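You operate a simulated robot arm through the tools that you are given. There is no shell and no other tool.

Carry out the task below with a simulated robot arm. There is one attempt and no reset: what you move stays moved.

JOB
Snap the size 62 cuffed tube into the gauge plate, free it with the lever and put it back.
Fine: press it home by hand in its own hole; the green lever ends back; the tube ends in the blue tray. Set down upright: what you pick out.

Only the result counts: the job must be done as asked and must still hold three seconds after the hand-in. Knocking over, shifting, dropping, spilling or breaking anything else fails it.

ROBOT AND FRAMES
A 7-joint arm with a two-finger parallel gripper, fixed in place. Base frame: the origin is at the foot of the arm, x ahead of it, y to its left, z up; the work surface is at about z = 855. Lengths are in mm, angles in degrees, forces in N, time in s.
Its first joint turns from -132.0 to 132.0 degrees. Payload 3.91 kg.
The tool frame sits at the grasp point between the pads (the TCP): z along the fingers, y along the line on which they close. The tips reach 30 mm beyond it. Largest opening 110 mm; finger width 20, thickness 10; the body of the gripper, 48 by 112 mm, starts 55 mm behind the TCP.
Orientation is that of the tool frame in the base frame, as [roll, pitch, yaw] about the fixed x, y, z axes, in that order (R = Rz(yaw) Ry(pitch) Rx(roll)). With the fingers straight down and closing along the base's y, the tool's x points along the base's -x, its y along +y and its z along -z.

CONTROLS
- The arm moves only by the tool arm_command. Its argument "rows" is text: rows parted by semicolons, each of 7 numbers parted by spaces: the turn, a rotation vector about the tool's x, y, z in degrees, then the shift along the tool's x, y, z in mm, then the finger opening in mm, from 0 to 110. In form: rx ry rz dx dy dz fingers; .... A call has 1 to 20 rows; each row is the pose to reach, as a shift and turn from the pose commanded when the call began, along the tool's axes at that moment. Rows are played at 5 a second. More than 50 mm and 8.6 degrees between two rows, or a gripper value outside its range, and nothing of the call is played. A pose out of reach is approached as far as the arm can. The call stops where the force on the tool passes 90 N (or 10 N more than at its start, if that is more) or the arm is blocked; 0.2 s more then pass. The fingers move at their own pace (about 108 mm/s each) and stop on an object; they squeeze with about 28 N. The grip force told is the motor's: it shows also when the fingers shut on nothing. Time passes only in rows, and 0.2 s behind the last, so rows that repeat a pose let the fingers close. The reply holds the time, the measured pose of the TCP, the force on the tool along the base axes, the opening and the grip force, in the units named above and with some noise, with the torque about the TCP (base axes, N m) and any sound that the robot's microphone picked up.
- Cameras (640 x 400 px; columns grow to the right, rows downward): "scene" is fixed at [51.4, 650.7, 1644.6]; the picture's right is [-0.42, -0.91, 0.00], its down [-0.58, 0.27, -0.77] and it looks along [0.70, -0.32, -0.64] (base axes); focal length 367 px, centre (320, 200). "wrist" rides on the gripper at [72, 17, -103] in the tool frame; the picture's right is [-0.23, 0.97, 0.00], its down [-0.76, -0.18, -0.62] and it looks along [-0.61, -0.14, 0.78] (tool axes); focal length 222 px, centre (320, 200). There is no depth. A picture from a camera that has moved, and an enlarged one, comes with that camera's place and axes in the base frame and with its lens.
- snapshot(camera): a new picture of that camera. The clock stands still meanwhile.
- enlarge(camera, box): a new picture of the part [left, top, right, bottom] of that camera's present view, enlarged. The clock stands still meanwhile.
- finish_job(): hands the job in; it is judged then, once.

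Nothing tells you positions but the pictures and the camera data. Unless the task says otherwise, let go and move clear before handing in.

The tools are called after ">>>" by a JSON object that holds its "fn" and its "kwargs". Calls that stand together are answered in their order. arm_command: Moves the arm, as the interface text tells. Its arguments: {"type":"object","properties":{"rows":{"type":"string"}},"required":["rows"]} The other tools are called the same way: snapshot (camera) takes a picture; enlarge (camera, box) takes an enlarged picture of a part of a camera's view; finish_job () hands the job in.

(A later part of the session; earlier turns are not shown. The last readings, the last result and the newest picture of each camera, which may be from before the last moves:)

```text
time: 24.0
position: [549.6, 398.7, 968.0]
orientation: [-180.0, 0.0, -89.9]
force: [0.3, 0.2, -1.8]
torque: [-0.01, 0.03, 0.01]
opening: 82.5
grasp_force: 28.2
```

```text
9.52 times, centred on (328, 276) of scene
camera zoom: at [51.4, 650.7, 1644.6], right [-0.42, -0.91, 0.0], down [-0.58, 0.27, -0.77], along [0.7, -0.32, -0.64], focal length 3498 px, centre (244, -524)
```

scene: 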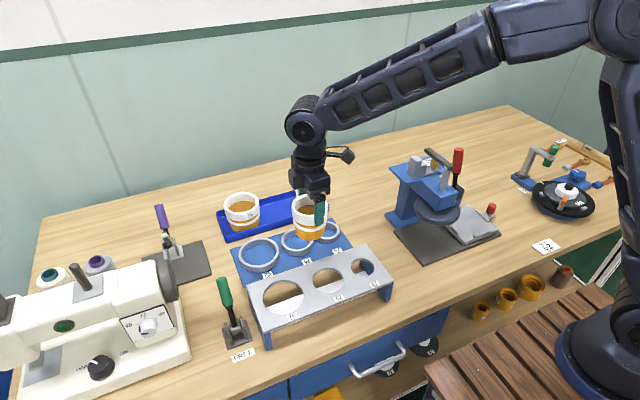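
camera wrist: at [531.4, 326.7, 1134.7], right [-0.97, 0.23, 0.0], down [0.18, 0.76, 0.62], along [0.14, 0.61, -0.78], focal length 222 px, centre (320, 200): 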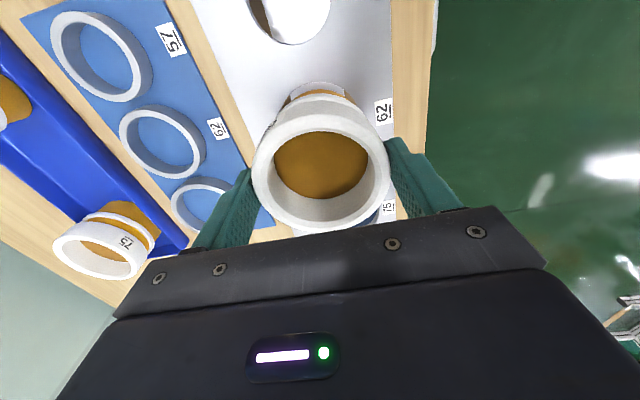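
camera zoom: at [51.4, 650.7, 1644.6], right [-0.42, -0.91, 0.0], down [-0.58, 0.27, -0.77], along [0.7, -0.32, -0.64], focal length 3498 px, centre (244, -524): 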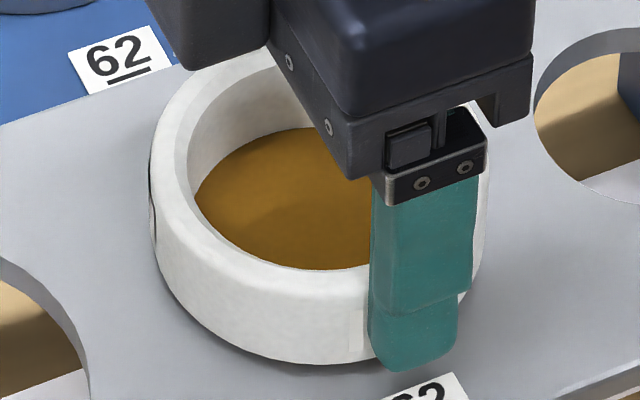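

>>> {"fn": "arm_command", "kwargs": {"rows": "0 0 0 0 0 1 60; 0 0 0 0 0 1 60"}}

>>> {"fn": "arm_command", "kwargs": {"rows": "0 0 0 0 0 1 60; 0 0 0 0 0 1 60"}}

>>> {"fn": "arm_command", "kwargs": {"rows": "0 0 0 0 0 1 60; 0 0 0 0 0 1 60"}}

>>> {"fn": "enlarge", "kwargs": {"camera": "scene", "box": [304, 255, 352, 297]}}

```text
time: 24.6
position: [549.3, 398.8, 968.1]
orientation: [179.9, 0.0, -90.0]
force: [-0.3, -0.4, -1.7]
torque: [0.02, 0.0, -0.01]
opening: 82.3
grasp_force: 27.9
```

```text
time: 25.2
position: [550.7, 398.2, 967.2]
orientation: [179.9, -0.1, -90.0]
force: [-0.3, 0.2, -1.2]
torque: [0.03, -0.01, 0.01]
opening: 82.6
grasp_force: 27.9
```

```text
time: 25.8
position: [549.8, 397.5, 965.2]
orientation: [-180.0, 0.0, -90.0]
force: [-0.7, -0.6, 1.6]
torque: [-0.01, 0.07, 0.04]
opening: 82.6
grasp_force: 28.2
```

```text
9.52 times, centred on (328, 276) of scene
camera zoom: at [51.4, 650.7, 1644.6], right [-0.42, -0.91, 0.0], down [-0.58, 0.27, -0.77], along [0.7, -0.32, -0.64], focal length 3498 px, centre (244, -524)
```

zoom: 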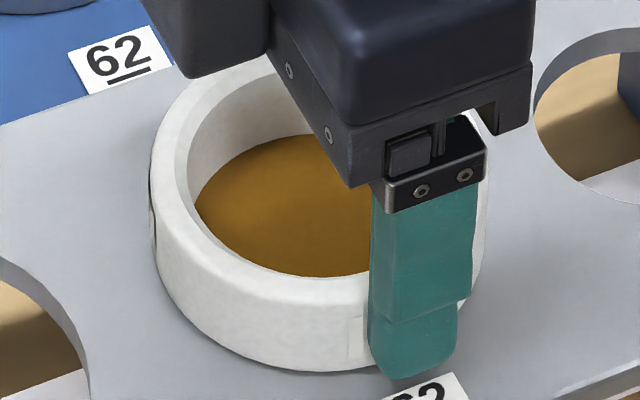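

Force is starting to rise (+1.6 N) and the cuff is nearly at the plate. I'll keep pressing 1 mm at a time.

>>> {"fn": "arm_command", "kwargs": {"rows": "0 0 0 0 0 1 60; 0 0 0 0 0 1 60"}}

>>> {"fn": "arm_command", "kwargs": {"rows": "0 0 0 0 0 1 60; 0 0 0 0 0 1 60"}}

>>> {"fn": "enlarge", "kwargs": {"camera": "scene", "box": [304, 255, 352, 297]}}

```text
time: 26.4
position: [550.1, 397.6, 965.3]
orientation: [-179.9, 0.0, -90.1]
force: [-2.4, -8.1, 23.7]
torque: [-0.13, 0.38, 0.25]
opening: 82.4
grasp_force: 28.0
```

```text
time: 27.0
position: [549.6, 398.9, 964.7]
orientation: [-179.8, 0.2, -90.1]
force: [2.0, -6.9, 39.8]
torque: [-0.08, -0.01, 0.37]
opening: 82.7
grasp_force: 28.2
```

```text
9.52 times, centred on (328, 276) of scene
camera zoom: at [51.4, 650.7, 1644.6], right [-0.42, -0.91, 0.0], down [-0.58, 0.27, -0.77], along [0.7, -0.32, -0.64], focal length 3498 px, centre (244, -524)
```

zoom: 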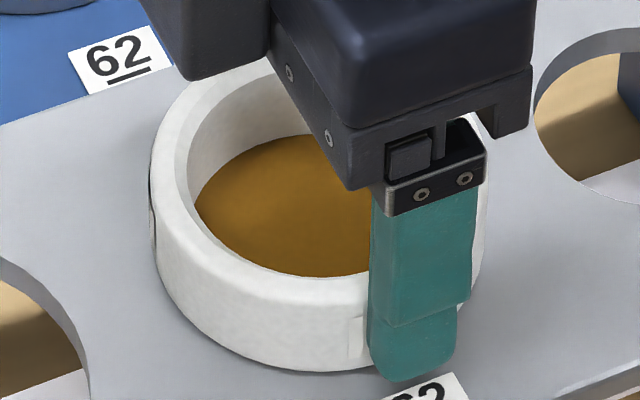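

Resistance is now 40 N with a slight sideways force in −y. I'll relieve the side force by 0.6 mm and press further.

>>> {"fn": "arm_command", "kwargs": {"rows": "0 0 0 0.6 0 0 60; 0 0 0 0.6 0 0.7 60; 0 0 0 0.6 0 0.7 60"}}

>>> {"fn": "arm_command", "kwargs": {"rows": "0 0 0 0 0 0.7 60; 0 0 0 0 0 0.7 60"}}

>>> {"fn": "enlarge", "kwargs": {"camera": "scene", "box": [304, 255, 352, 297]}}

>>> {"fn": "enlarge", "kwargs": {"camera": "wrist", "box": [236, 60, 404, 244]}}

```text
time: 27.8
position: [549.7, 397.8, 964.1]
orientation: [-179.9, 0.2, -90.0]
force: [12.3, 10.1, 55.4]
torque: [0.26, 0.06, 0.25]
opening: 82.6
grasp_force: 27.5
```

```text
time: 28.4
position: [548.6, 398.4, 966.0]
orientation: [-179.8, 0.3, -90.0]
force: [11.1, 9.3, 73.1]
torque: [0.32, 0.14, 0.24]
opening: 82.8
grasp_force: 28.2
```

```text
9.52 times, centred on (328, 276) of scene
camera zoom: at [51.4, 650.7, 1644.6], right [-0.42, -0.91, 0.0], down [-0.58, 0.27, -0.77], along [0.7, -0.32, -0.64], focal length 3498 px, centre (244, -524)
```

zoom: 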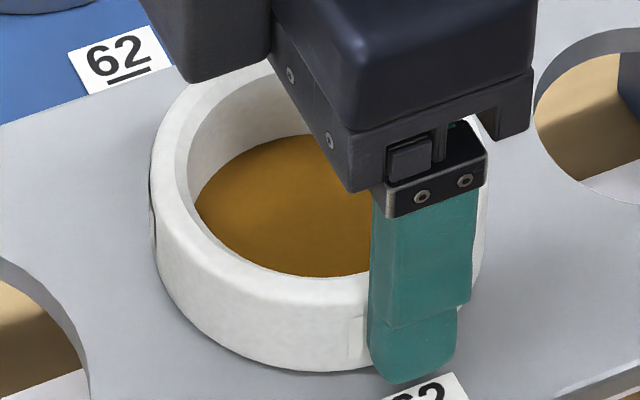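

```text
2.17 times, centred on (320, 152) of wrist
camera zoom: at [531.3, 326.3, 1066.8], right [-0.97, 0.23, 0.0], down [0.18, 0.76, 0.63], along [0.14, 0.61, -0.78], focal length 483 px, centre (320, 304)
```

zoom: 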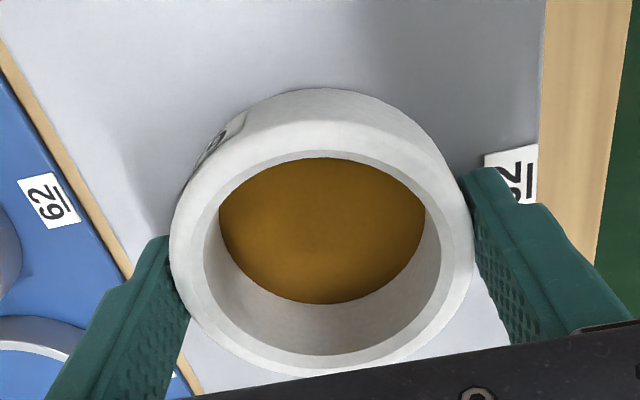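

The cuff is at the plate and carrying 73 N with no click yet. I'll back off slightly to clear the side load, then check whether it has latched.

>>> {"fn": "arm_command", "kwargs": {"rows": "0 0 0 0 0 -1.5 60; 0 0 0 0 0 -3 60; 0 0 0 0 0 -3 60"}}

>>> {"fn": "arm_command", "kwargs": {"rows": "0 0 0 0 0 -1 60; 0 0 0 0 0 -1 60"}}

>>> {"fn": "enlarge", "kwargs": {"camera": "scene", "box": [304, 255, 352, 297]}}

```text
time: 29.2
position: [550.7, 397.1, 963.6]
orientation: [179.9, -0.1, -90.0]
force: [5.7, 10.6, 25.7]
torque: [0.34, -1.16, 0.41]
opening: 82.6
grasp_force: 27.9
```

```text
time: 29.8
position: [548.0, 397.6, 964.6]
orientation: [179.8, -0.2, -89.9]
force: [-0.4, 0.2, -1.2]
torque: [-0.02, 0.01, 0.02]
opening: 82.6
grasp_force: 28.2
```

```text
9.52 times, centred on (328, 276) of scene
camera zoom: at [51.4, 650.7, 1644.6], right [-0.42, -0.91, 0.0], down [-0.58, 0.27, -0.77], along [0.7, -0.32, -0.64], focal length 3498 px, centre (244, -524)
```

zoom: 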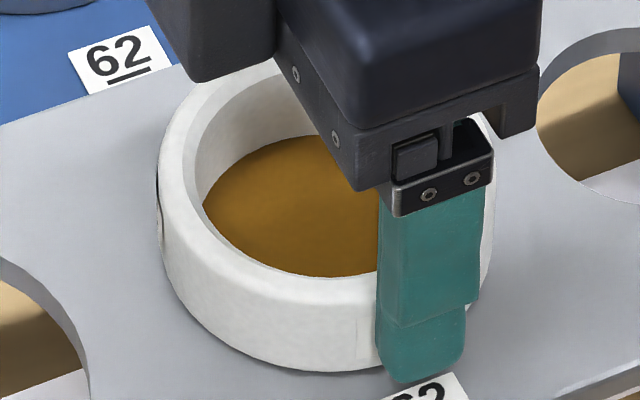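

>>> {"fn": "arm_command", "kwargs": {"rows": "0 0 0 0 0 0 60; 0 0 0 0 0 0 60; 0 0 0 0 0 0 60"}}

>>> {"fn": "enlarge", "kwargs": {"camera": "scene", "box": [304, 255, 352, 297]}}

>>> {"fn": "enlarge", "kwargs": {"camera": "wrist", "box": [236, 60, 404, 244]}}

```text
time: 30.6
position: [549.1, 397.8, 966.8]
orientation: [-179.9, 0.0, -90.0]
force: [0.4, -0.3, -2.1]
torque: [0.0, -0.02, -0.01]
opening: 82.6
grasp_force: 27.7
```

```text
9.52 times, centred on (328, 276) of scene
camera zoom: at [51.4, 650.7, 1644.6], right [-0.42, -0.91, 0.0], down [-0.58, 0.27, -0.77], along [0.7, -0.32, -0.64], focal length 3498 px, centre (244, -524)
```

zoom: 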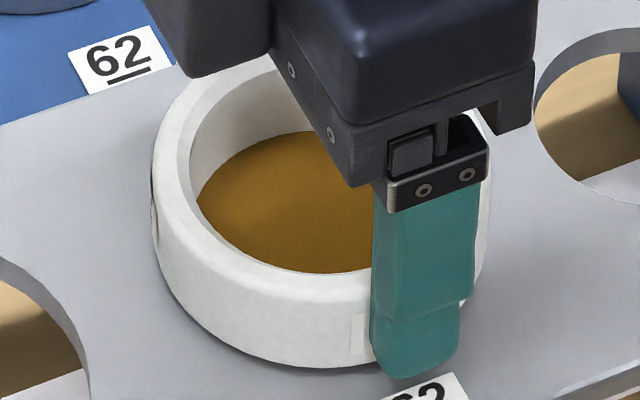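

```text
2.17 times, centred on (320, 152) of wrist
camera zoom: at [531.5, 326.1, 1068.8], right [-0.97, 0.23, 0.0], down [0.18, 0.76, 0.62], along [0.14, 0.61, -0.78], focal length 483 px, centre (320, 304)
```

zoom: 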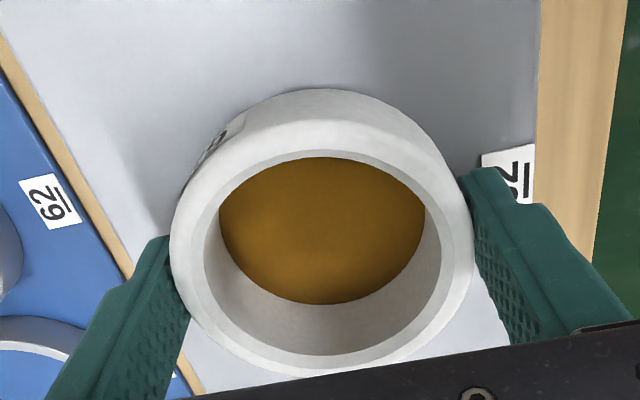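

That was only a transient swing. The tube is free, so it isn't latched yet. I'll re-centre slightly in −y while unloaded and press harder, staying under the limit.

>>> {"fn": "arm_command", "kwargs": {"rows": "0 0 0 0.4 0 0 60; 0 0 0 0.4 0 1 60; 0 0 0 0.4 0 2 60; 0 0 0 0.4 0 3 60; 0 0 0 0.4 0 4 60; 0 0 0 0.4 0 4 60"}}

>>> {"fn": "arm_command", "kwargs": {"rows": "0 0 0 0 0 0.3 60; 0 0 0 0 0 0.6 60; 0 0 0 0 0 0.6 60"}}

>>> {"fn": "enlarge", "kwargs": {"camera": "scene", "box": [304, 255, 352, 297]}}

```text
time: 32.0
position: [549.3, 397.3, 964.2]
orientation: [-179.9, 0.3, -89.9]
force: [0.4, -9.4, 52.5]
torque: [-0.03, 1.13, 0.32]
opening: 82.3
grasp_force: 27.8
```

```text
time: 32.8
position: [549.3, 396.9, 965.4]
orientation: [-179.8, 0.3, -90.0]
force: [4.7, -3.8, 80.7]
torque: [0.02, -1.74, -0.06]
opening: 82.3
grasp_force: 27.7
```

```text
9.52 times, centred on (328, 276) of scene
camera zoom: at [51.4, 650.7, 1644.6], right [-0.42, -0.91, 0.0], down [-0.58, 0.27, -0.77], along [0.7, -0.32, -0.64], focal length 3498 px, centre (244, -524)
```

zoom: 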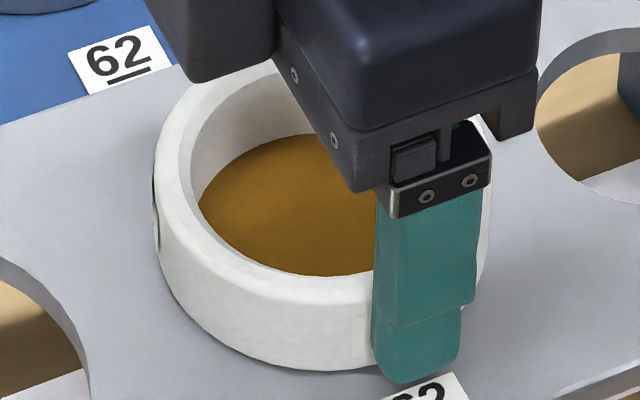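

Pressing while gripping appears to make the fingers slip slightly, so I'll set the tube down resting in the hole and release it. Then I'll press from above with the fingertips on the rim. First I'll unload and open.

>>> {"fn": "arm_command", "kwargs": {"rows": "0 0 0 0 0 -1.5 60; 0 0 0 0 0 -3 60; 0 0 0 0 0 -3.6 60; 0 0 0 0 0 -3.6 60; 0 0 0 0 0 -3.6 60"}}

>>> {"fn": "arm_command", "kwargs": {"rows": "0 0 0 0 0 0 90; 0 0 0 0 0 0 110; 0 0 0 0 0 0 110; 0 0 0 0 0 0 110"}}

>>> {"fn": "enlarge", "kwargs": {"camera": "scene", "box": [304, 255, 352, 297]}}

>>> {"fn": "snapshot", "kwargs": {"camera": "wrist"}}

```text
time: 34.0
position: [549.2, 396.4, 965.0]
orientation: [179.9, -0.2, -90.0]
force: [5.2, 6.6, 16.9]
torque: [0.23, -0.86, 0.27]
opening: 82.7
grasp_force: 28.7
```

```text
time: 35.0
position: [549.3, 397.2, 965.6]
orientation: [-179.9, 0.0, -90.1]
force: [0.8, -0.1, -0.2]
torque: [0.0, 0.0, 0.0]
opening: 109.9
grasp_force: 0.0
```

```text
9.52 times, centred on (328, 276) of scene
camera zoom: at [51.4, 650.7, 1644.6], right [-0.42, -0.91, 0.0], down [-0.58, 0.27, -0.77], along [0.7, -0.32, -0.64], focal length 3498 px, centre (244, -524)
```

zoom: 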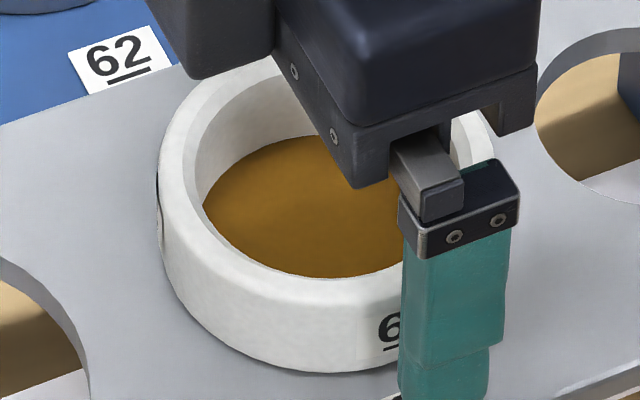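

```text
taken
camera wrist: at [531.6, 325.3, 1067.8], right [-0.97, 0.23, 0.0], down [0.18, 0.76, 0.62], along [0.14, 0.61, -0.78], focal length 222 px, centre (320, 200)
```

wrist: 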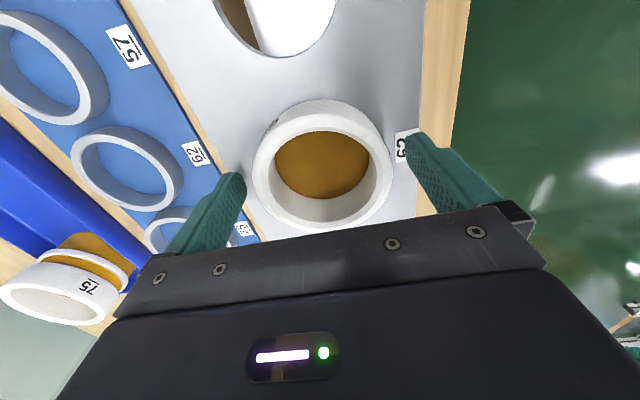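

The tube rests in the hole on its own. I'll raise the gripper, narrow the fingers to rim width and check alignment before pressing from above.

>>> {"fn": "arm_command", "kwargs": {"rows": "0 0 0 0 0 -12 110; 0 0 0 0 0 -25 110; 0 0 0 0 0 -40 110; 0 0 0 0 0 -50 110; 0 0 0 0 0 -50 66; 0 0 0 0 0 -50 66; 0 0 0 0 0 -50 66; 0 0 0 0 0 -50 66"}}

>>> {"fn": "snapshot", "kwargs": {"camera": "wrist"}}

>>> {"fn": "enlarge", "kwargs": {"camera": "wrist", "box": [236, 60, 404, 244]}}

>>> {"fn": "enlarge", "kwargs": {"camera": "scene", "box": [296, 235, 360, 297]}}

```text
time: 36.8
position: [550.0, 397.5, 1016.2]
orientation: [180.0, -0.1, -89.9]
force: [-0.2, -0.2, 0.2]
torque: [0.02, 0.03, -0.01]
opening: 66.1
grasp_force: 0.1
```

```text
taken
camera wrist: at [532.2, 325.7, 1117.6], right [-0.97, 0.23, 0.0], down [0.18, 0.76, 0.62], along [0.14, 0.61, -0.78], focal length 222 px, centre (320, 200)
```

wrist: 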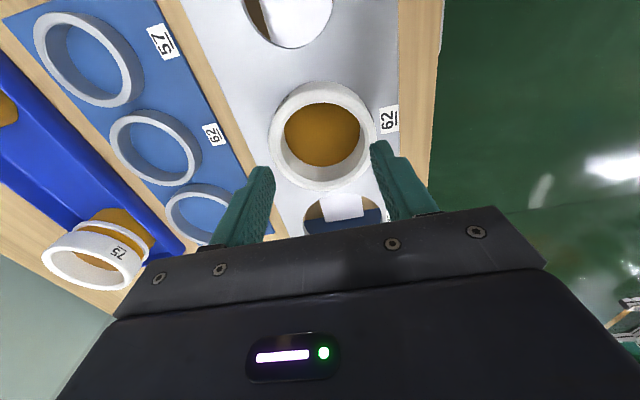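

```text
2.17 times, centred on (320, 152) of wrist
camera zoom: at [532.2, 325.7, 1117.6], right [-0.97, 0.23, 0.0], down [0.18, 0.76, 0.62], along [0.14, 0.61, -0.78], focal length 483 px, centre (320, 304)
```

zoom: 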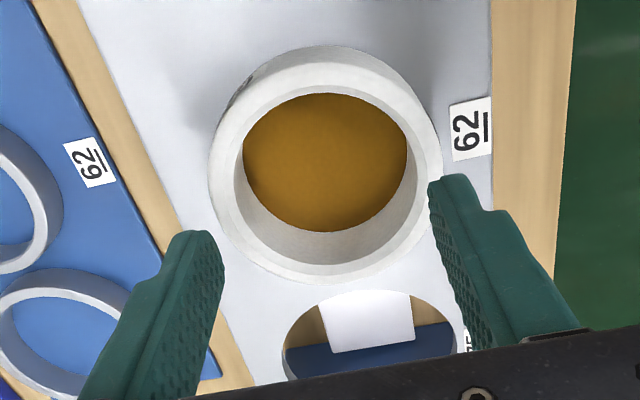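

```text
6.45 times, centred on (328, 266) of scene
camera zoom: at [51.4, 650.7, 1644.6], right [-0.42, -0.91, 0.0], down [-0.58, 0.27, -0.77], along [0.7, -0.32, -0.64], focal length 2370 px, centre (268, -226)
```

zoom: 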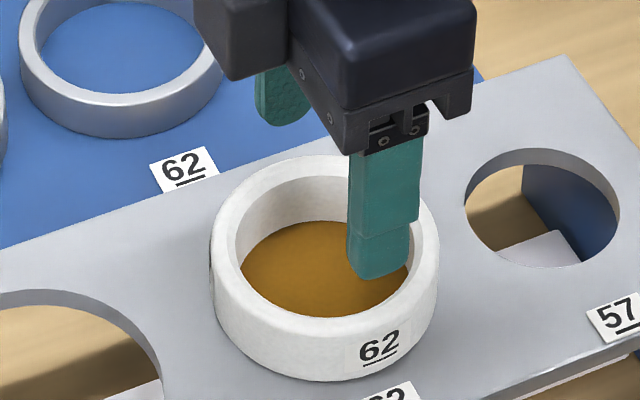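

The tube is centred at about (548.5, 401.4), matching the hole. I'll align the fingertips over the rim and descend to just above it.

>>> {"fn": "arm_command", "kwargs": {"rows": "0 0 0 -3.7 1 0 66; 0 0 0 -3.7 1 8 66; 0 0 0 -3.7 1 16 66; 0 0 0 -3.7 1 24 66; 0 0 0 -3.7 1 24 66"}}

>>> {"fn": "enlarge", "kwargs": {"camera": "wrist", "box": [236, 60, 404, 244]}}

>>> {"fn": "enlarge", "kwargs": {"camera": "scene", "box": [296, 235, 360, 297]}}

```text
time: 38.0
position: [548.0, 400.9, 991.2]
orientation: [-179.8, 0.0, -90.0]
force: [-0.5, -0.1, 1.0]
torque: [0.03, 0.03, 0.0]
opening: 66.1
grasp_force: 0.1
```

```text
2.17 times, centred on (320, 152) of wrist
camera zoom: at [530.9, 329.1, 1093.8], right [-0.97, 0.23, 0.0], down [0.18, 0.76, 0.62], along [0.14, 0.61, -0.78], focal length 483 px, centre (320, 304)
```

zoom: 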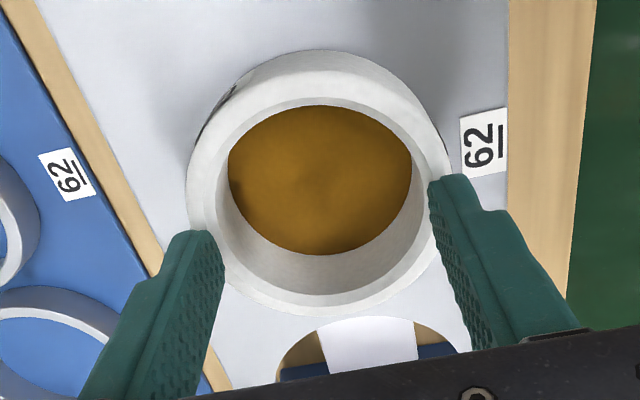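

```text
6.45 times, centred on (328, 266) of scene
camera zoom: at [51.4, 650.7, 1644.6], right [-0.42, -0.91, 0.0], down [-0.58, 0.27, -0.77], along [0.7, -0.32, -0.64], focal length 2370 px, centre (268, -226)
```

zoom: 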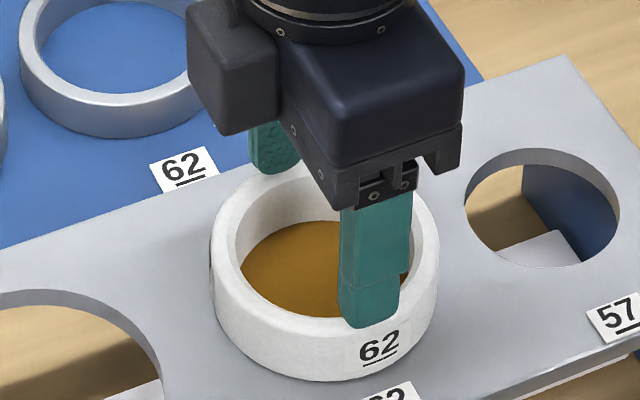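

Both fingertips sit over the rim. Descending onto it and pressing.

>>> {"fn": "arm_command", "kwargs": {"rows": "0 0 0 0 0 3 66; 0 0 0 0 0 5 66; 0 0 0 0 0 6 66; 0 0 0 0 0 6 66"}}

>>> {"fn": "arm_command", "kwargs": {"rows": "0 0 0 0 0 1 66; 0 0 0 0 0 1 66"}}

>>> {"fn": "arm_command", "kwargs": {"rows": "0 0 0 0 0 1 66; 0 0 0 0 0 1 66"}}

>>> {"fn": "enlarge", "kwargs": {"camera": "scene", "box": [296, 235, 360, 297]}}

>>> {"fn": "enlarge", "kwargs": {"camera": "wrist", "box": [236, 60, 404, 244]}}

```text
time: 39.0
position: [549.9, 401.5, 990.6]
orientation: [-179.5, 0.2, -90.0]
force: [-2.8, -7.0, 23.6]
torque: [-0.36, 0.99, 0.24]
opening: 67.4
grasp_force: 1.3
stopped in row 4: the force on the tool passed its limit at 92 N (the readings are from after the stop); the commanded pose is now the measured one
```

```text
time: 39.6
position: [549.9, 401.3, 989.4]
orientation: [-179.6, 0.3, -89.8]
force: [-2.9, -10.0, 59.5]
torque: [-0.56, 2.21, 0.35]
opening: 66.7
grasp_force: 1.3
```

```text
time: 40.4
position: [550.2, 403.0, 990.7]
orientation: [-179.6, 0.5, -90.0]
force: [-4.2, -7.8, 24.4]
torque: [-0.28, 1.01, 0.28]
opening: 68.2
grasp_force: 1.9
stopped in row 2: the force on the tool passed its limit at 91 N (the readings are from after the stop); the commanded pose is now the measured one
```

```text
6.45 times, centred on (328, 266) of scene
camera zoom: at [51.4, 650.7, 1644.6], right [-0.42, -0.91, 0.0], down [-0.58, 0.27, -0.77], along [0.7, -0.32, -0.64], focal length 2370 px, centre (268, -226)
```

zoom: 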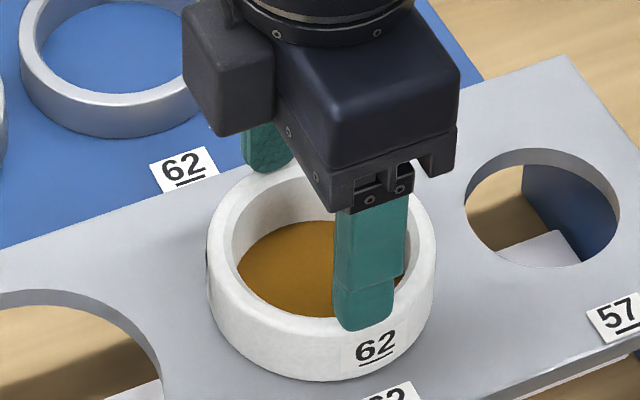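

```text
2.17 times, centred on (320, 152) of wrist
camera zoom: at [531.6, 330.2, 1091.9], right [-0.97, 0.23, -0.01], down [0.17, 0.76, 0.63], along [0.15, 0.61, -0.78], focal length 483 px, centre (320, 304)
```

zoom: 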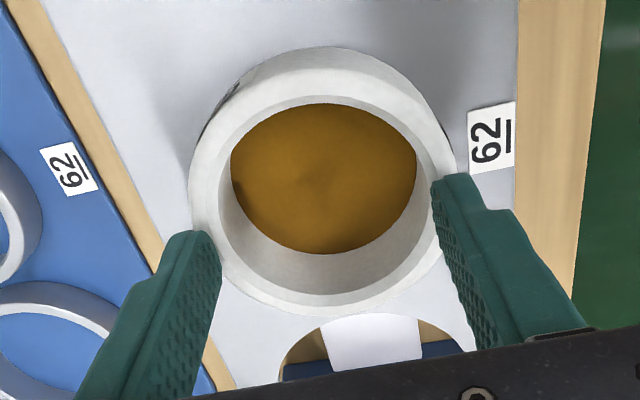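

Contact happened with all the load on the front fingertip (torque about y), so that press was lopsided. The fingertips also seem to reach nearer 35 mm than 30, so the in-grip press was touching the plate. I'll lift off and close the fingers, then press at the centre inside the cuff instead.

>>> {"fn": "arm_command", "kwargs": {"rows": "0 0 0 0 0 -5 66; 0 0 0 0 0 -15 66; 0 0 0 0 0 -25 66; 0 0 0 0 0 -25 30; 0 0 0 0 0 -25 0; 0 0 0 0 0 -25 0; 0 0 0 0 0 -25 0"}}

>>> {"fn": "enlarge", "kwargs": {"camera": "wrist", "box": [236, 60, 404, 244]}}

>>> {"fn": "enlarge", "kwargs": {"camera": "scene", "box": [296, 235, 360, 297]}}

```text
time: 42.0
position: [550.6, 403.3, 1013.8]
orientation: [-179.5, 0.4, -90.0]
force: [-0.3, 0.8, 0.6]
torque: [0.02, 0.05, 0.03]
opening: 0.1
grasp_force: 28.1
```

```text
2.17 times, centred on (320, 152) of wrist
camera zoom: at [531.7, 329.9, 1115.3], right [-0.97, 0.23, -0.01], down [0.17, 0.76, 0.63], along [0.15, 0.61, -0.78], focal length 483 px, centre (320, 304)
```

zoom: 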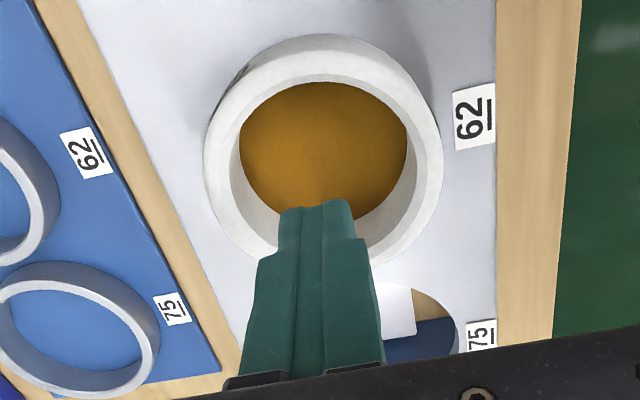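

```text
6.45 times, centred on (328, 266) of scene
camera zoom: at [51.4, 650.7, 1644.6], right [-0.42, -0.91, 0.0], down [-0.58, 0.27, -0.77], along [0.7, -0.32, -0.64], focal length 2370 px, centre (268, -226)
```

zoom: 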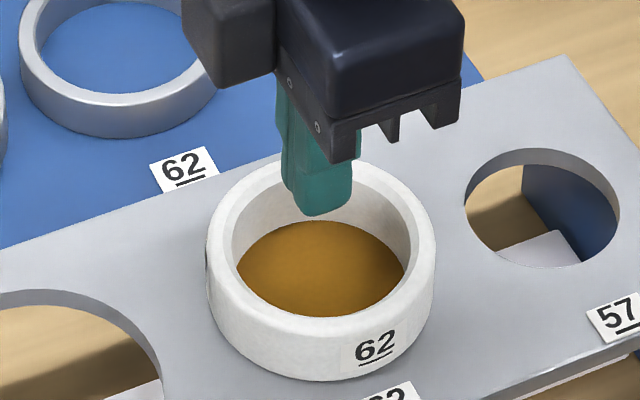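

The tube is still upright and centred. I'll level the tool, centre it over the tube and lower the closed fingertips to just above the amber inner face.

>>> {"fn": "arm_command", "kwargs": {"rows": "-0.5 0.4 0 1 1 0 0; -0.5 0.4 0 1 1 10 0; -0.5 0.4 0 1 1 20 0; -0.5 0.4 0 1 1 30 0; -0.5 0.4 0 1 1 38 0; -0.5 0.4 0 1 1 38 0"}}

>>> {"fn": "enlarge", "kwargs": {"camera": "scene", "box": [296, 235, 360, 297]}}

>>> {"fn": "enlarge", "kwargs": {"camera": "wrist", "box": [236, 60, 404, 244]}}

```text
time: 43.4
position: [550.1, 402.2, 976.2]
orientation: [179.9, -0.1, -90.0]
force: [0.4, 0.1, -0.6]
torque: [-0.01, -0.01, 0.01]
opening: 0.1
grasp_force: 28.0
```

```text
6.45 times, centred on (328, 266) of scene
camera zoom: at [51.4, 650.7, 1644.6], right [-0.42, -0.91, 0.0], down [-0.58, 0.27, -0.77], along [0.7, -0.32, -0.64], focal length 2370 px, centre (268, -226)
```

zoom: 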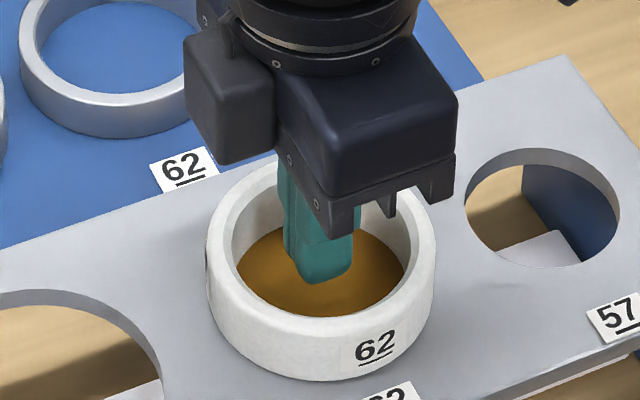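

```text
2.17 times, centred on (320, 152) of wrist
camera zoom: at [532.2, 329.9, 1078.2], right [-0.97, 0.23, 0.0], down [0.18, 0.76, 0.62], along [0.14, 0.61, -0.78], focal length 483 px, centre (320, 304)
```

zoom: 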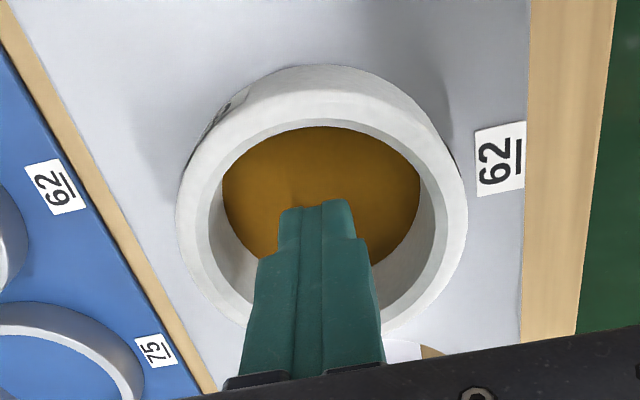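

The fingertips are inside the cuff, close to the inner face. I'll press down in 1–2 mm steps.

>>> {"fn": "arm_command", "kwargs": {"rows": "0 0 0 0 0 2 0; 0 0 0 0 0 4 0; 0 0 0 0 0 5 0; 0 0 0 0 0 6 0; 0 0 0 0 0 6 0"}}

>>> {"fn": "arm_command", "kwargs": {"rows": "0 0 0 0 0 1 0; 0 0 0 0 0 2 0; 0 0 0 0 0 2 0"}}

>>> {"fn": "enlarge", "kwargs": {"camera": "scene", "box": [296, 235, 360, 297]}}

```text
time: 44.6
position: [550.2, 401.5, 970.2]
orientation: [179.9, -0.1, -90.1]
force: [0.7, -0.2, 0.1]
torque: [0.0, -0.02, 0.0]
opening: 0.0
grasp_force: 28.5
```

```text
time: 45.4
position: [549.5, 401.9, 966.7]
orientation: [179.9, 0.0, -90.0]
force: [-0.7, 0.4, 0.0]
torque: [-0.02, 0.01, 0.0]
opening: 0.0
grasp_force: 28.5
```

```text
6.45 times, centred on (328, 266) of scene
camera zoom: at [51.4, 650.7, 1644.6], right [-0.42, -0.91, 0.0], down [-0.58, 0.27, -0.77], along [0.7, -0.32, -0.64], focal length 2370 px, centre (268, -226)
```

zoom: 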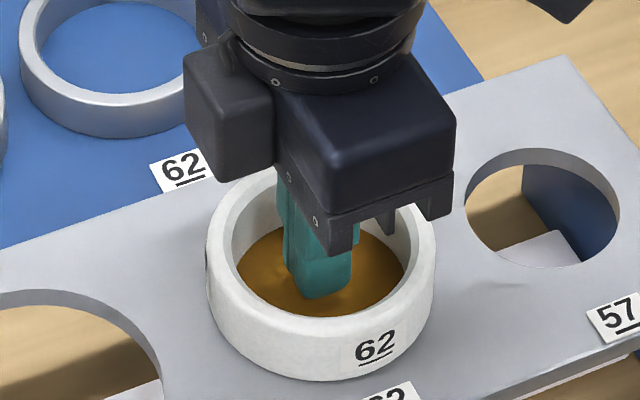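

Not in contact yet. I'll continue down in small steps.

>>> {"fn": "arm_command", "kwargs": {"rows": "0 0 0 0 0 1 0; 0 0 0 0 0 2 0; 0 0 0 0 0 2 0"}}

>>> {"fn": "arm_command", "kwargs": {"rows": "0 0 0 0 0 1 0; 0 0 0 0 0 2 0; 0 0 0 0 0 2 0"}}

>>> {"fn": "enlarge", "kwargs": {"camera": "scene", "box": [296, 235, 360, 297]}}

```text
time: 46.2
position: [549.4, 402.1, 965.3]
orientation: [179.9, 0.0, -90.0]
force: [-0.5, -0.3, 0.1]
torque: [-0.01, 0.01, -0.01]
opening: 0.1
grasp_force: 28.3
```

```text
time: 47.0
position: [551.2, 402.0, 963.1]
orientation: [179.9, -0.1, -89.9]
force: [0.0, -0.3, -0.5]
torque: [-0.01, 0.03, 0.04]
opening: 0.1
grasp_force: 28.5
```

```text
6.45 times, centred on (328, 266) of scene
camera zoom: at [51.4, 650.7, 1644.6], right [-0.42, -0.91, 0.0], down [-0.58, 0.27, -0.77], along [0.7, -0.32, -0.64], focal length 2370 px, centre (268, -226)
```

zoom: 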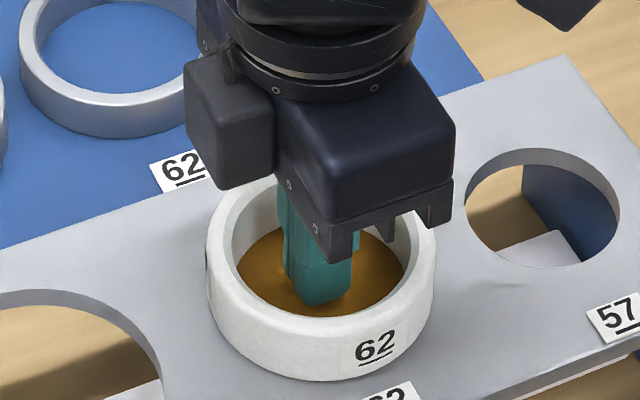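

>>> {"fn": "arm_command", "kwargs": {"rows": "0 0 0 0 0 1 0; 0 0 0 0 0 2 0; 0 0 0 0 0 2 0"}}

>>> {"fn": "arm_command", "kwargs": {"rows": "0 0 0 0 0 1 0; 0 0 0 0 0 2 0; 0 0 0 0 0 2 0"}}

>>> {"fn": "enlarge", "kwargs": {"camera": "scene", "box": [296, 235, 360, 297]}}

```text
time: 47.8
position: [549.9, 401.7, 961.5]
orientation: [179.8, -0.1, -90.0]
force: [-0.1, 0.3, 0.7]
torque: [-0.01, 0.0, 0.02]
opening: 0.0
grasp_force: 28.0
```

```text
time: 48.6
position: [550.9, 401.7, 961.3]
orientation: [179.9, 0.0, -90.0]
force: [-2.1, -0.3, 8.4]
torque: [0.03, 0.06, -0.04]
opening: 0.1
grasp_force: 28.0
```

```text
6.45 times, centred on (328, 266) of scene
camera zoom: at [51.4, 650.7, 1644.6], right [-0.42, -0.91, 0.0], down [-0.58, 0.27, -0.77], along [0.7, -0.32, -0.64], focal length 2370 px, centre (268, -226)
```

zoom: 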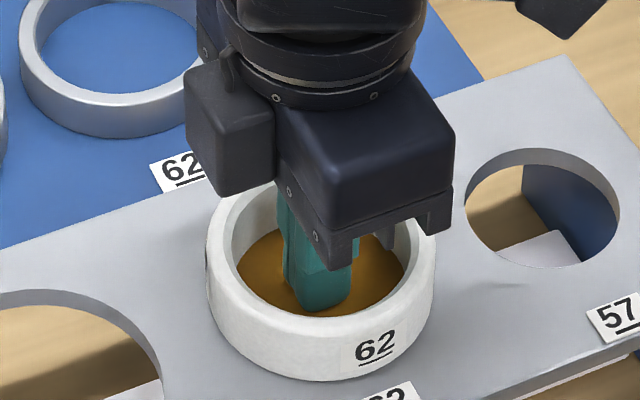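

Contact with the floor at 8 N, nicely centred. I'll press in 1 mm increments.

>>> {"fn": "arm_command", "kwargs": {"rows": "0 0 0 0 0 0.5 0; 0 0 0 0 0 1 0; 0 0 0 0 0 1 0"}}

>>> {"fn": "arm_command", "kwargs": {"rows": "0 0 0 0 0 0.5 0; 0 0 0 0 0 1 0; 0 0 0 0 0 1 0"}}

>>> {"fn": "enlarge", "kwargs": {"camera": "scene", "box": [296, 235, 360, 297]}}

```text
time: 49.4
position: [549.5, 401.5, 959.5]
orientation: [180.0, 0.0, -90.0]
force: [-1.4, -4.6, 31.9]
torque: [-0.18, 0.08, 0.02]
opening: 0.2
grasp_force: 28.0
```

```text
time: 50.2
position: [550.2, 401.6, 959.7]
orientation: [-179.8, 0.1, -89.9]
force: [1.5, -8.2, 65.2]
torque: [-0.28, 0.0, 0.0]
opening: 0.2
grasp_force: 27.2
```

```text
6.45 times, centred on (328, 266) of scene
camera zoom: at [51.4, 650.7, 1644.6], right [-0.42, -0.91, 0.0], down [-0.58, 0.27, -0.77], along [0.7, -0.32, -0.64], focal length 2370 px, centre (268, -226)
```

zoom: 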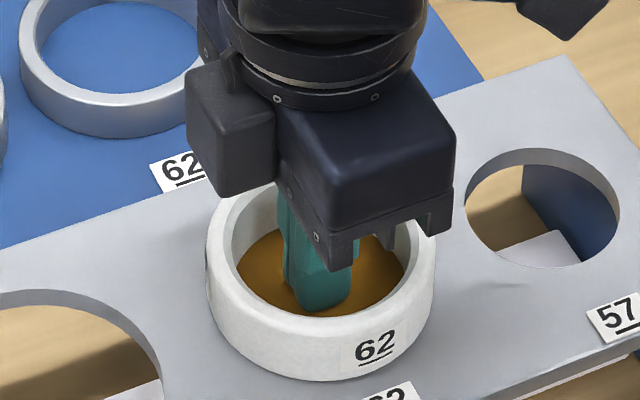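

65 N and still firm. I'll add a little at a time up to the limit.

>>> {"fn": "arm_command", "kwargs": {"rows": "0 0 0 0 0 0.4 0; 0 0 0 0 0 0.4 0; 0 0 0 0 0 0.4 0"}}

>>> {"fn": "arm_command", "kwargs": {"rows": "0 0 0 0 0 0.3 0; 0 0 0 0 0 0.3 0; 0 0 0 0 0 0.3 0"}}

>>> {"fn": "enlarge", "kwargs": {"camera": "scene", "box": [296, 235, 360, 297]}}

```text
time: 51.0
position: [549.9, 401.8, 960.3]
orientation: [-179.9, 0.2, -90.1]
force: [7.1, -7.0, 81.4]
torque: [-0.25, -0.14, 0.05]
opening: 0.2
grasp_force: 28.1
```

```text
time: 51.8
position: [549.4, 401.6, 959.7]
orientation: [-179.9, 0.1, -90.1]
force: [4.9, -8.4, 86.0]
torque: [-0.27, -0.13, -0.03]
opening: 0.2
grasp_force: 27.8
```

```text
6.45 times, centred on (328, 266) of scene
camera zoom: at [51.4, 650.7, 1644.6], right [-0.42, -0.91, 0.0], down [-0.58, 0.27, -0.77], along [0.7, -0.32, -0.64], focal length 2370 px, centre (268, -226)
```

zoom: 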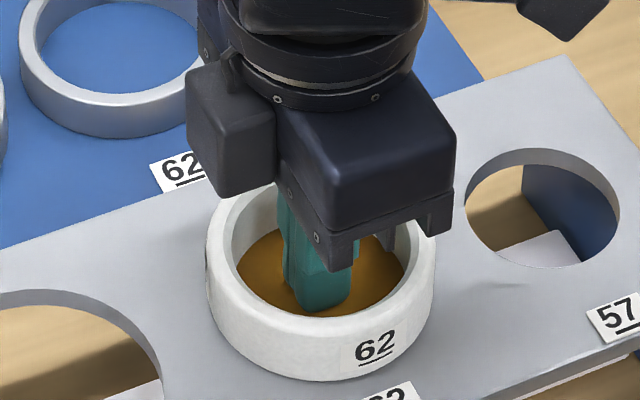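

86 N and no movement, so the tube may already be seated with a little play. I'll withdraw the fingers, regrip the cuff gently and test whether it's held.

>>> {"fn": "arm_command", "kwargs": {"rows": "0 0 0 0 0 -2 0; 0 0 0 0 0 -4 0; 0 0 0 0 0 -15 0; 0 0 0 0 0 -30 0; 0 0 0 0 0 -55 0; 0 0 0 0 0 -55 50; 0 0 0 0 0 -55 110; 0 0 0 0 0 -55 110; 0 0 0 0 0 -55 110"}}

>>> {"fn": "enlarge", "kwargs": {"camera": "wrist", "box": [236, 40, 404, 224]}}

>>> {"fn": "enlarge", "kwargs": {"camera": "scene", "box": [296, 235, 360, 297]}}

```text
time: 53.8
position: [550.0, 402.0, 1012.0]
orientation: [179.9, -0.1, -90.0]
force: [0.3, -0.1, 0.6]
torque: [0.03, 0.01, -0.04]
opening: 109.9
grasp_force: 0.0
```

```text
2.17 times, centred on (320, 132) of wrist
camera zoom: at [532.3, 329.8, 1114.5], right [-0.97, 0.23, 0.0], down [0.18, 0.76, 0.62], along [0.14, 0.61, -0.78], focal length 483 px, centre (320, 348)
```

zoom: 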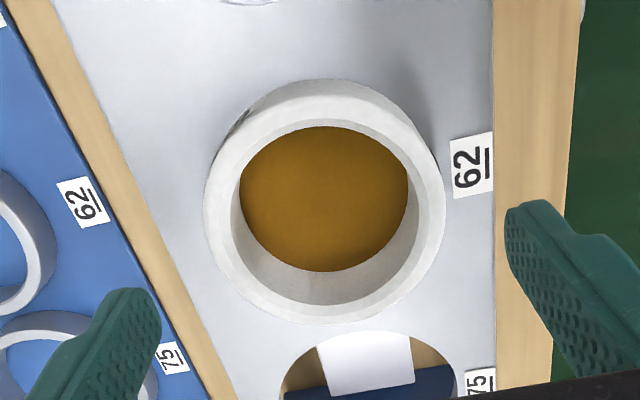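

```text
6.45 times, centred on (328, 266) of scene
camera zoom: at [51.4, 650.7, 1644.6], right [-0.42, -0.91, 0.0], down [-0.58, 0.27, -0.77], along [0.7, -0.32, -0.64], focal length 2370 px, centre (268, -226)
```

zoom: 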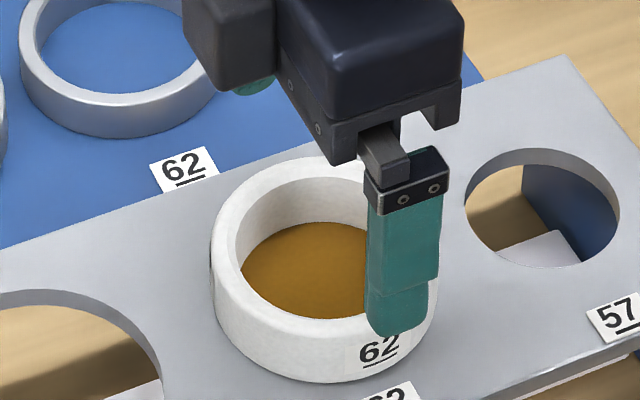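

Now I'll centre over the tube, descend with the tips a few mm above the plate, and grip the cuff.

>>> {"fn": "arm_command", "kwargs": {"rows": "0 0 0 0 1.5 10 110; 0 0 0 0 1.5 20 110; 0 0 0 0 1.5 30 110; 0 0 0 0 1.5 40 110; 0 0 0 0 1.5 40 110; 0 0 0 0 1.5 40 60; 0 0 0 0 1.5 40 60; 0 0 0 0 1.5 40 60; 0 0 0 0 1.5 40 60"}}

>>> {"fn": "arm_command", "kwargs": {"rows": "0 0 0 0 0 -1 60; 0 0 0 0 0 -1 60"}}

>>> {"fn": "arm_command", "kwargs": {"rows": "0 0 0 0 0 -1 60; 0 0 0 0 0 -1 60"}}

>>> {"fn": "enlarge", "kwargs": {"camera": "scene", "box": [304, 255, 352, 297]}}

```text
time: 55.8
position: [548.2, 402.5, 972.6]
orientation: [179.9, -0.1, -90.0]
force: [-0.1, -0.2, -0.3]
torque: [0.0, -0.01, 0.01]
opening: 82.7
grasp_force: 27.8
```

```text
time: 56.4
position: [547.9, 401.7, 973.0]
orientation: [179.9, -0.2, -90.0]
force: [-0.2, 0.2, 0.2]
torque: [-0.02, 0.03, -0.03]
opening: 82.5
grasp_force: 28.4
```

```text
time: 57.0
position: [548.2, 402.1, 974.2]
orientation: [179.9, -0.1, -89.9]
force: [-0.7, 0.1, 0.1]
torque: [-0.02, 0.01, -0.03]
opening: 82.6
grasp_force: 28.1
```

```text
9.52 times, centred on (328, 276) of scene
camera zoom: at [51.4, 650.7, 1644.6], right [-0.42, -0.91, 0.0], down [-0.58, 0.27, -0.77], along [0.7, -0.32, -0.64], focal length 3498 px, centre (244, -524)
```

zoom: 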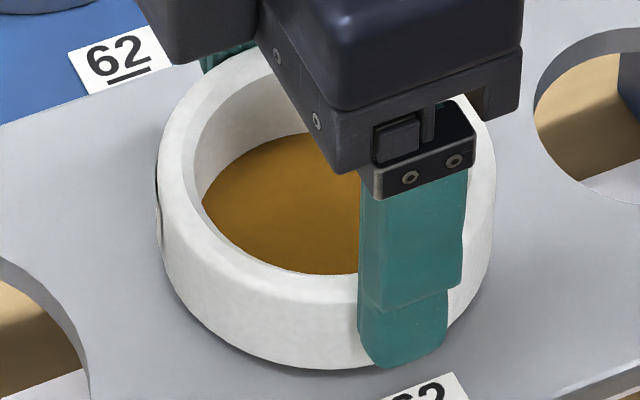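

It lifts 2 mm freely. I'll continue lifting gently to see whether the ring catches under the plate.

>>> {"fn": "arm_command", "kwargs": {"rows": "0 0 0 0 0 -1 60; 0 0 0 0 0 -1 60"}}

>>> {"fn": "arm_command", "kwargs": {"rows": "0 0 0 0 0 -1 60; 0 0 0 0 0 -1 60"}}

>>> {"fn": "arm_command", "kwargs": {"rows": "0 0 0 0 0 -1 60; 0 0 0 0 0 -1 60"}}

>>> {"fn": "enlarge", "kwargs": {"camera": "scene", "box": [304, 255, 352, 297]}}

>>> {"fn": "enlarge", "kwargs": {"camera": "wrist", "box": [236, 40, 404, 224]}}

```text
time: 57.6
position: [548.8, 401.1, 975.7]
orientation: [179.8, -0.1, -89.9]
force: [-0.2, 0.4, -0.8]
torque: [0.0, 0.01, 0.03]
opening: 82.3
grasp_force: 28.5
```

```text
time: 58.2
position: [548.3, 401.1, 974.6]
orientation: [179.8, -0.1, -90.0]
force: [0.7, 3.1, -16.9]
torque: [0.23, -0.57, -0.04]
opening: 82.2
grasp_force: 28.0
```

```text
time: 58.8
position: [548.3, 401.3, 977.5]
orientation: [179.8, -0.1, -90.0]
force: [-0.2, 0.0, -0.8]
torque: [-0.01, 0.02, 0.0]
opening: 82.3
grasp_force: 28.4
```

```text
9.52 times, centred on (328, 276) of scene
camera zoom: at [51.4, 650.7, 1644.6], right [-0.42, -0.91, 0.0], down [-0.58, 0.27, -0.77], along [0.7, -0.32, -0.64], focal length 3498 px, centre (244, -524)
```

zoom: 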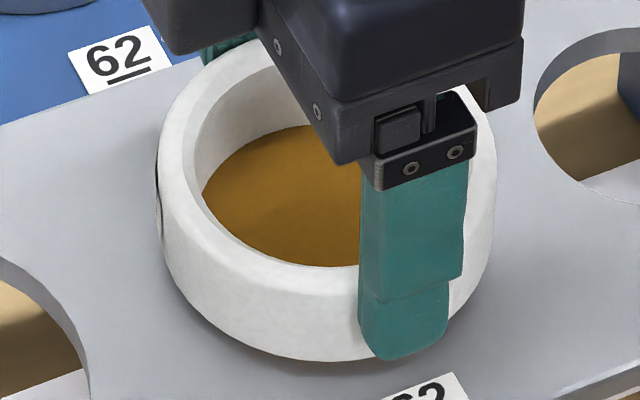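

```text
2.17 times, centred on (320, 132) of wrist
camera zoom: at [530.6, 330.1, 1079.7], right [-0.97, 0.23, 0.0], down [0.18, 0.76, 0.62], along [0.14, 0.61, -0.78], focal length 483 px, centre (320, 348)
```

zoom: 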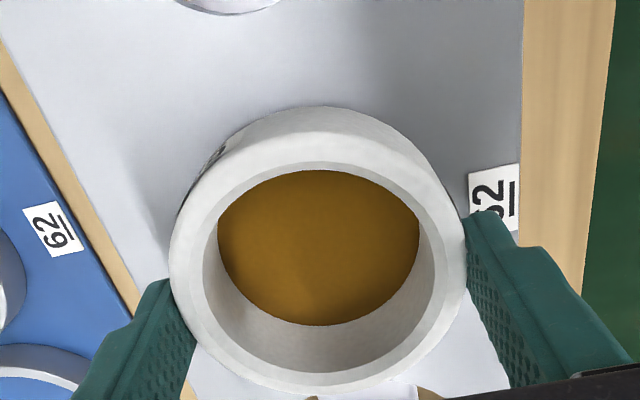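

There was a 17 N catch at about 4 mm lift that then let go, so the ring does have a detent I must have passed on the way in. I'll push it back in with fine steps to feel for the snap.

>>> {"fn": "arm_command", "kwargs": {"rows": "0 0 0 0 0 1 60"}}

>>> {"fn": "arm_command", "kwargs": {"rows": "0 0 0 0 0 1 60"}}

>>> {"fn": "arm_command", "kwargs": {"rows": "0 0 0 0 0 1 60"}}

>>> {"fn": "arm_command", "kwargs": {"rows": "0 0 0 0 0 1 60"}}

>>> {"fn": "arm_command", "kwargs": {"rows": "0 0 0 0 0 1 60"}}

```text
time: 59.2
position: [547.7, 400.7, 974.5]
orientation: [179.9, -0.1, -89.9]
force: [0.4, 0.0, -1.4]
torque: [0.02, 0.01, 0.01]
opening: 82.3
grasp_force: 27.9
```

```text
time: 59.6
position: [547.5, 401.9, 975.0]
orientation: [179.9, -0.2, -90.0]
force: [0.3, -0.7, -0.7]
torque: [-0.01, 0.0, -0.03]
opening: 82.4
grasp_force: 28.1
```

```text
time: 60.0
position: [548.7, 401.1, 974.1]
orientation: [179.9, -0.1, -90.0]
force: [-0.2, 0.0, -1.3]
torque: [0.01, 0.01, 0.02]
opening: 82.3
grasp_force: 28.1
```

```text
time: 60.4
position: [548.6, 401.6, 972.3]
orientation: [179.9, -0.1, -90.0]
force: [0.6, -0.6, -1.1]
torque: [-0.01, 0.01, -0.01]
opening: 82.5
grasp_force: 28.0
```

```text
time: 60.8
position: [548.5, 401.9, 972.4]
orientation: [179.9, -0.1, -90.0]
force: [0.7, -1.3, 6.3]
torque: [-0.28, -0.05, -0.02]
opening: 82.4
grasp_force: 28.2
```

Going back in is free until a firm stop at the same depth. I'll look closely at the front underside of the plate to judge where the ring sits.

>>> {"fn": "enlarge", "kwargs": {"camera": "scene", "box": [315, 280, 375, 320]}}

>>> {"fn": "snapshot", "kwargs": {"camera": "wrist"}}

>>> {"fn": "snapshot", "kwargs": {"camera": "scene"}}

```text
10.00 times, centred on (345, 300) of scene
camera zoom: at [51.4, 650.7, 1644.6], right [-0.42, -0.91, 0.0], down [-0.58, 0.27, -0.77], along [0.7, -0.32, -0.64], focal length 3673 px, centre (70, -800)
```

zoom: 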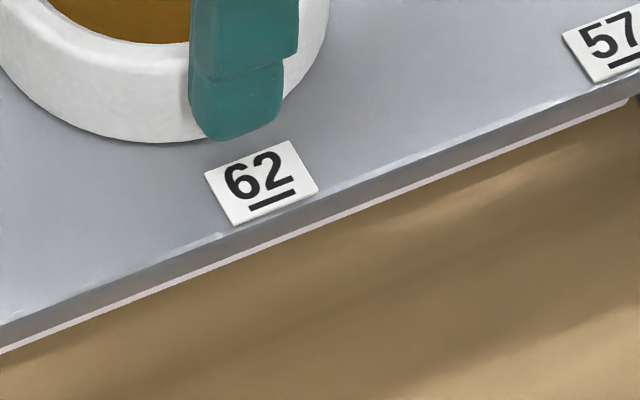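

```text
taken
camera wrist: at [530.5, 330.4, 1074.9], right [-0.97, 0.23, 0.0], down [0.18, 0.76, 0.62], along [0.14, 0.61, -0.78], focal length 222 px, centre (320, 200)
```

wrist: 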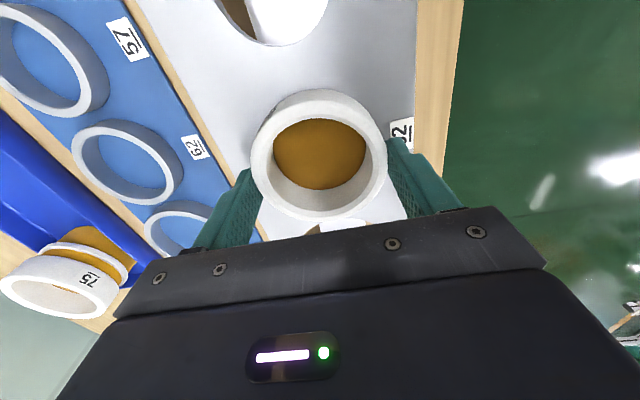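

```text
taken
```

scene: 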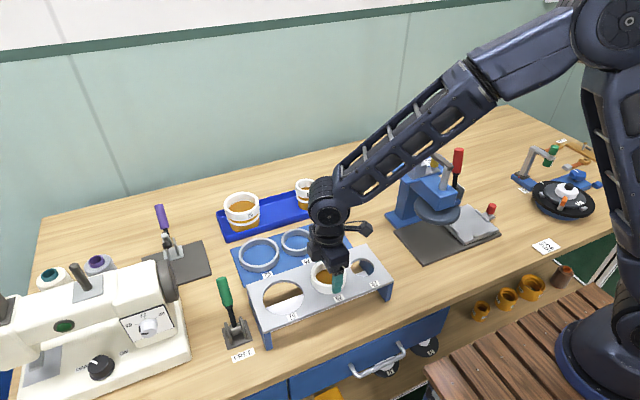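

The tube is gripped higher now, so the tips are clear of the plate. I'll do a fine 0.5 mm lift probe and stop at the first sign of the ring catching.

>>> {"fn": "arm_command", "kwargs": {"rows": "0 0 0 0 0 -1 60; 0 0 0 0 0 -2 60; 0 0 0 0 0 -2 60"}}

>>> {"fn": "arm_command", "kwargs": {"rows": "0 0 0 0 0 -0.5 60; 0 0 0 0 0 -0.5 60"}}

>>> {"fn": "arm_command", "kwargs": {"rows": "0 0 0 0 0 -0.5 60; 0 0 0 0 0 -0.5 60"}}

>>> {"fn": "arm_command", "kwargs": {"rows": "0 0 0 0 0 -0.5 60; 0 0 0 0 0 -0.5 60"}}

```text
time: 61.6
position: [548.1, 402.1, 973.2]
orientation: [179.9, -0.1, -90.1]
force: [-0.9, -0.6, -0.9]
torque: [0.01, -0.02, -0.04]
opening: 82.3
grasp_force: 28.5
```

```text
time: 62.2
position: [547.8, 402.3, 974.1]
orientation: [179.9, -0.1, -90.0]
force: [-0.9, -0.1, -1.1]
torque: [0.0, -0.02, 0.02]
opening: 82.1
grasp_force: 27.8
```

```text
time: 62.8
position: [548.5, 402.1, 976.7]
orientation: [179.8, -0.1, -89.9]
force: [0.1, 0.0, -1.9]
torque: [0.01, 0.03, 0.0]
opening: 82.2
grasp_force: 28.4
```

```text
time: 63.4
position: [549.2, 401.0, 975.2]
orientation: [179.9, -0.1, -90.1]
force: [0.3, 1.3, -7.2]
torque: [0.04, -0.29, -0.01]
opening: 82.2
grasp_force: 28.0
```

The ring catches under the plate at +3.5 mm, so the tube is latched with a little play. I won't pull further. I'll lower it back and press it fully home before releasing.

>>> {"fn": "arm_command", "kwargs": {"rows": "0 0 0 0 0 1 60; 0 0 0 0 0 2 60; 0 0 0 0 0 3 60; 0 0 0 0 0 3.5 60; 0 0 0 0 0 3.5 60"}}

>>> {"fn": "arm_command", "kwargs": {"rows": "0 0 0 0 0 1 60; 0 0 0 0 0 1 60"}}

>>> {"fn": "arm_command", "kwargs": {"rows": "0 0 0 0 0 1 60; 0 0 0 0 0 1 60"}}

>>> {"fn": "enlarge", "kwargs": {"camera": "scene", "box": [304, 255, 352, 297]}}

```text
time: 64.6
position: [547.1, 402.0, 972.9]
orientation: [179.8, 0.1, -90.0]
force: [-1.1, 0.2, 7.9]
torque: [-0.16, -0.25, 0.01]
opening: 82.3
grasp_force: 28.2
```

```text
time: 65.2
position: [548.4, 402.1, 971.4]
orientation: [-180.0, 0.0, -90.1]
force: [-0.4, -2.8, 35.3]
torque: [-0.2, 0.0, 0.31]
opening: 82.5
grasp_force: 27.9
```

```text
time: 65.8
position: [547.3, 401.5, 970.4]
orientation: [179.9, 0.0, -90.1]
force: [3.3, 1.7, 24.6]
torque: [0.0, -0.38, 0.28]
opening: 81.9
grasp_force: 27.2
```

```text
9.52 times, centred on (328, 276) of scene
camera zoom: at [51.4, 650.7, 1644.6], right [-0.42, -0.91, 0.0], down [-0.58, 0.27, -0.77], along [0.7, -0.32, -0.64], focal length 3498 px, centre (244, -524)
```

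zoom: 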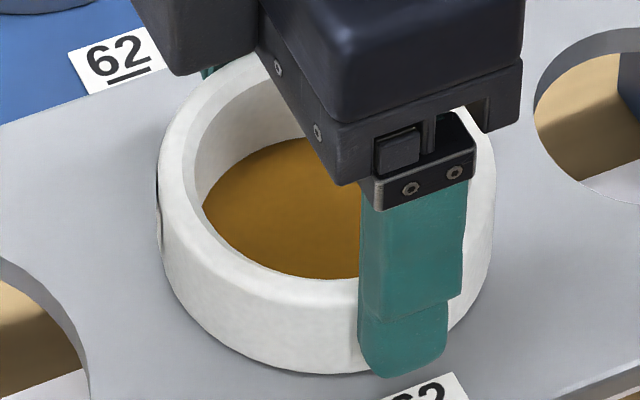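

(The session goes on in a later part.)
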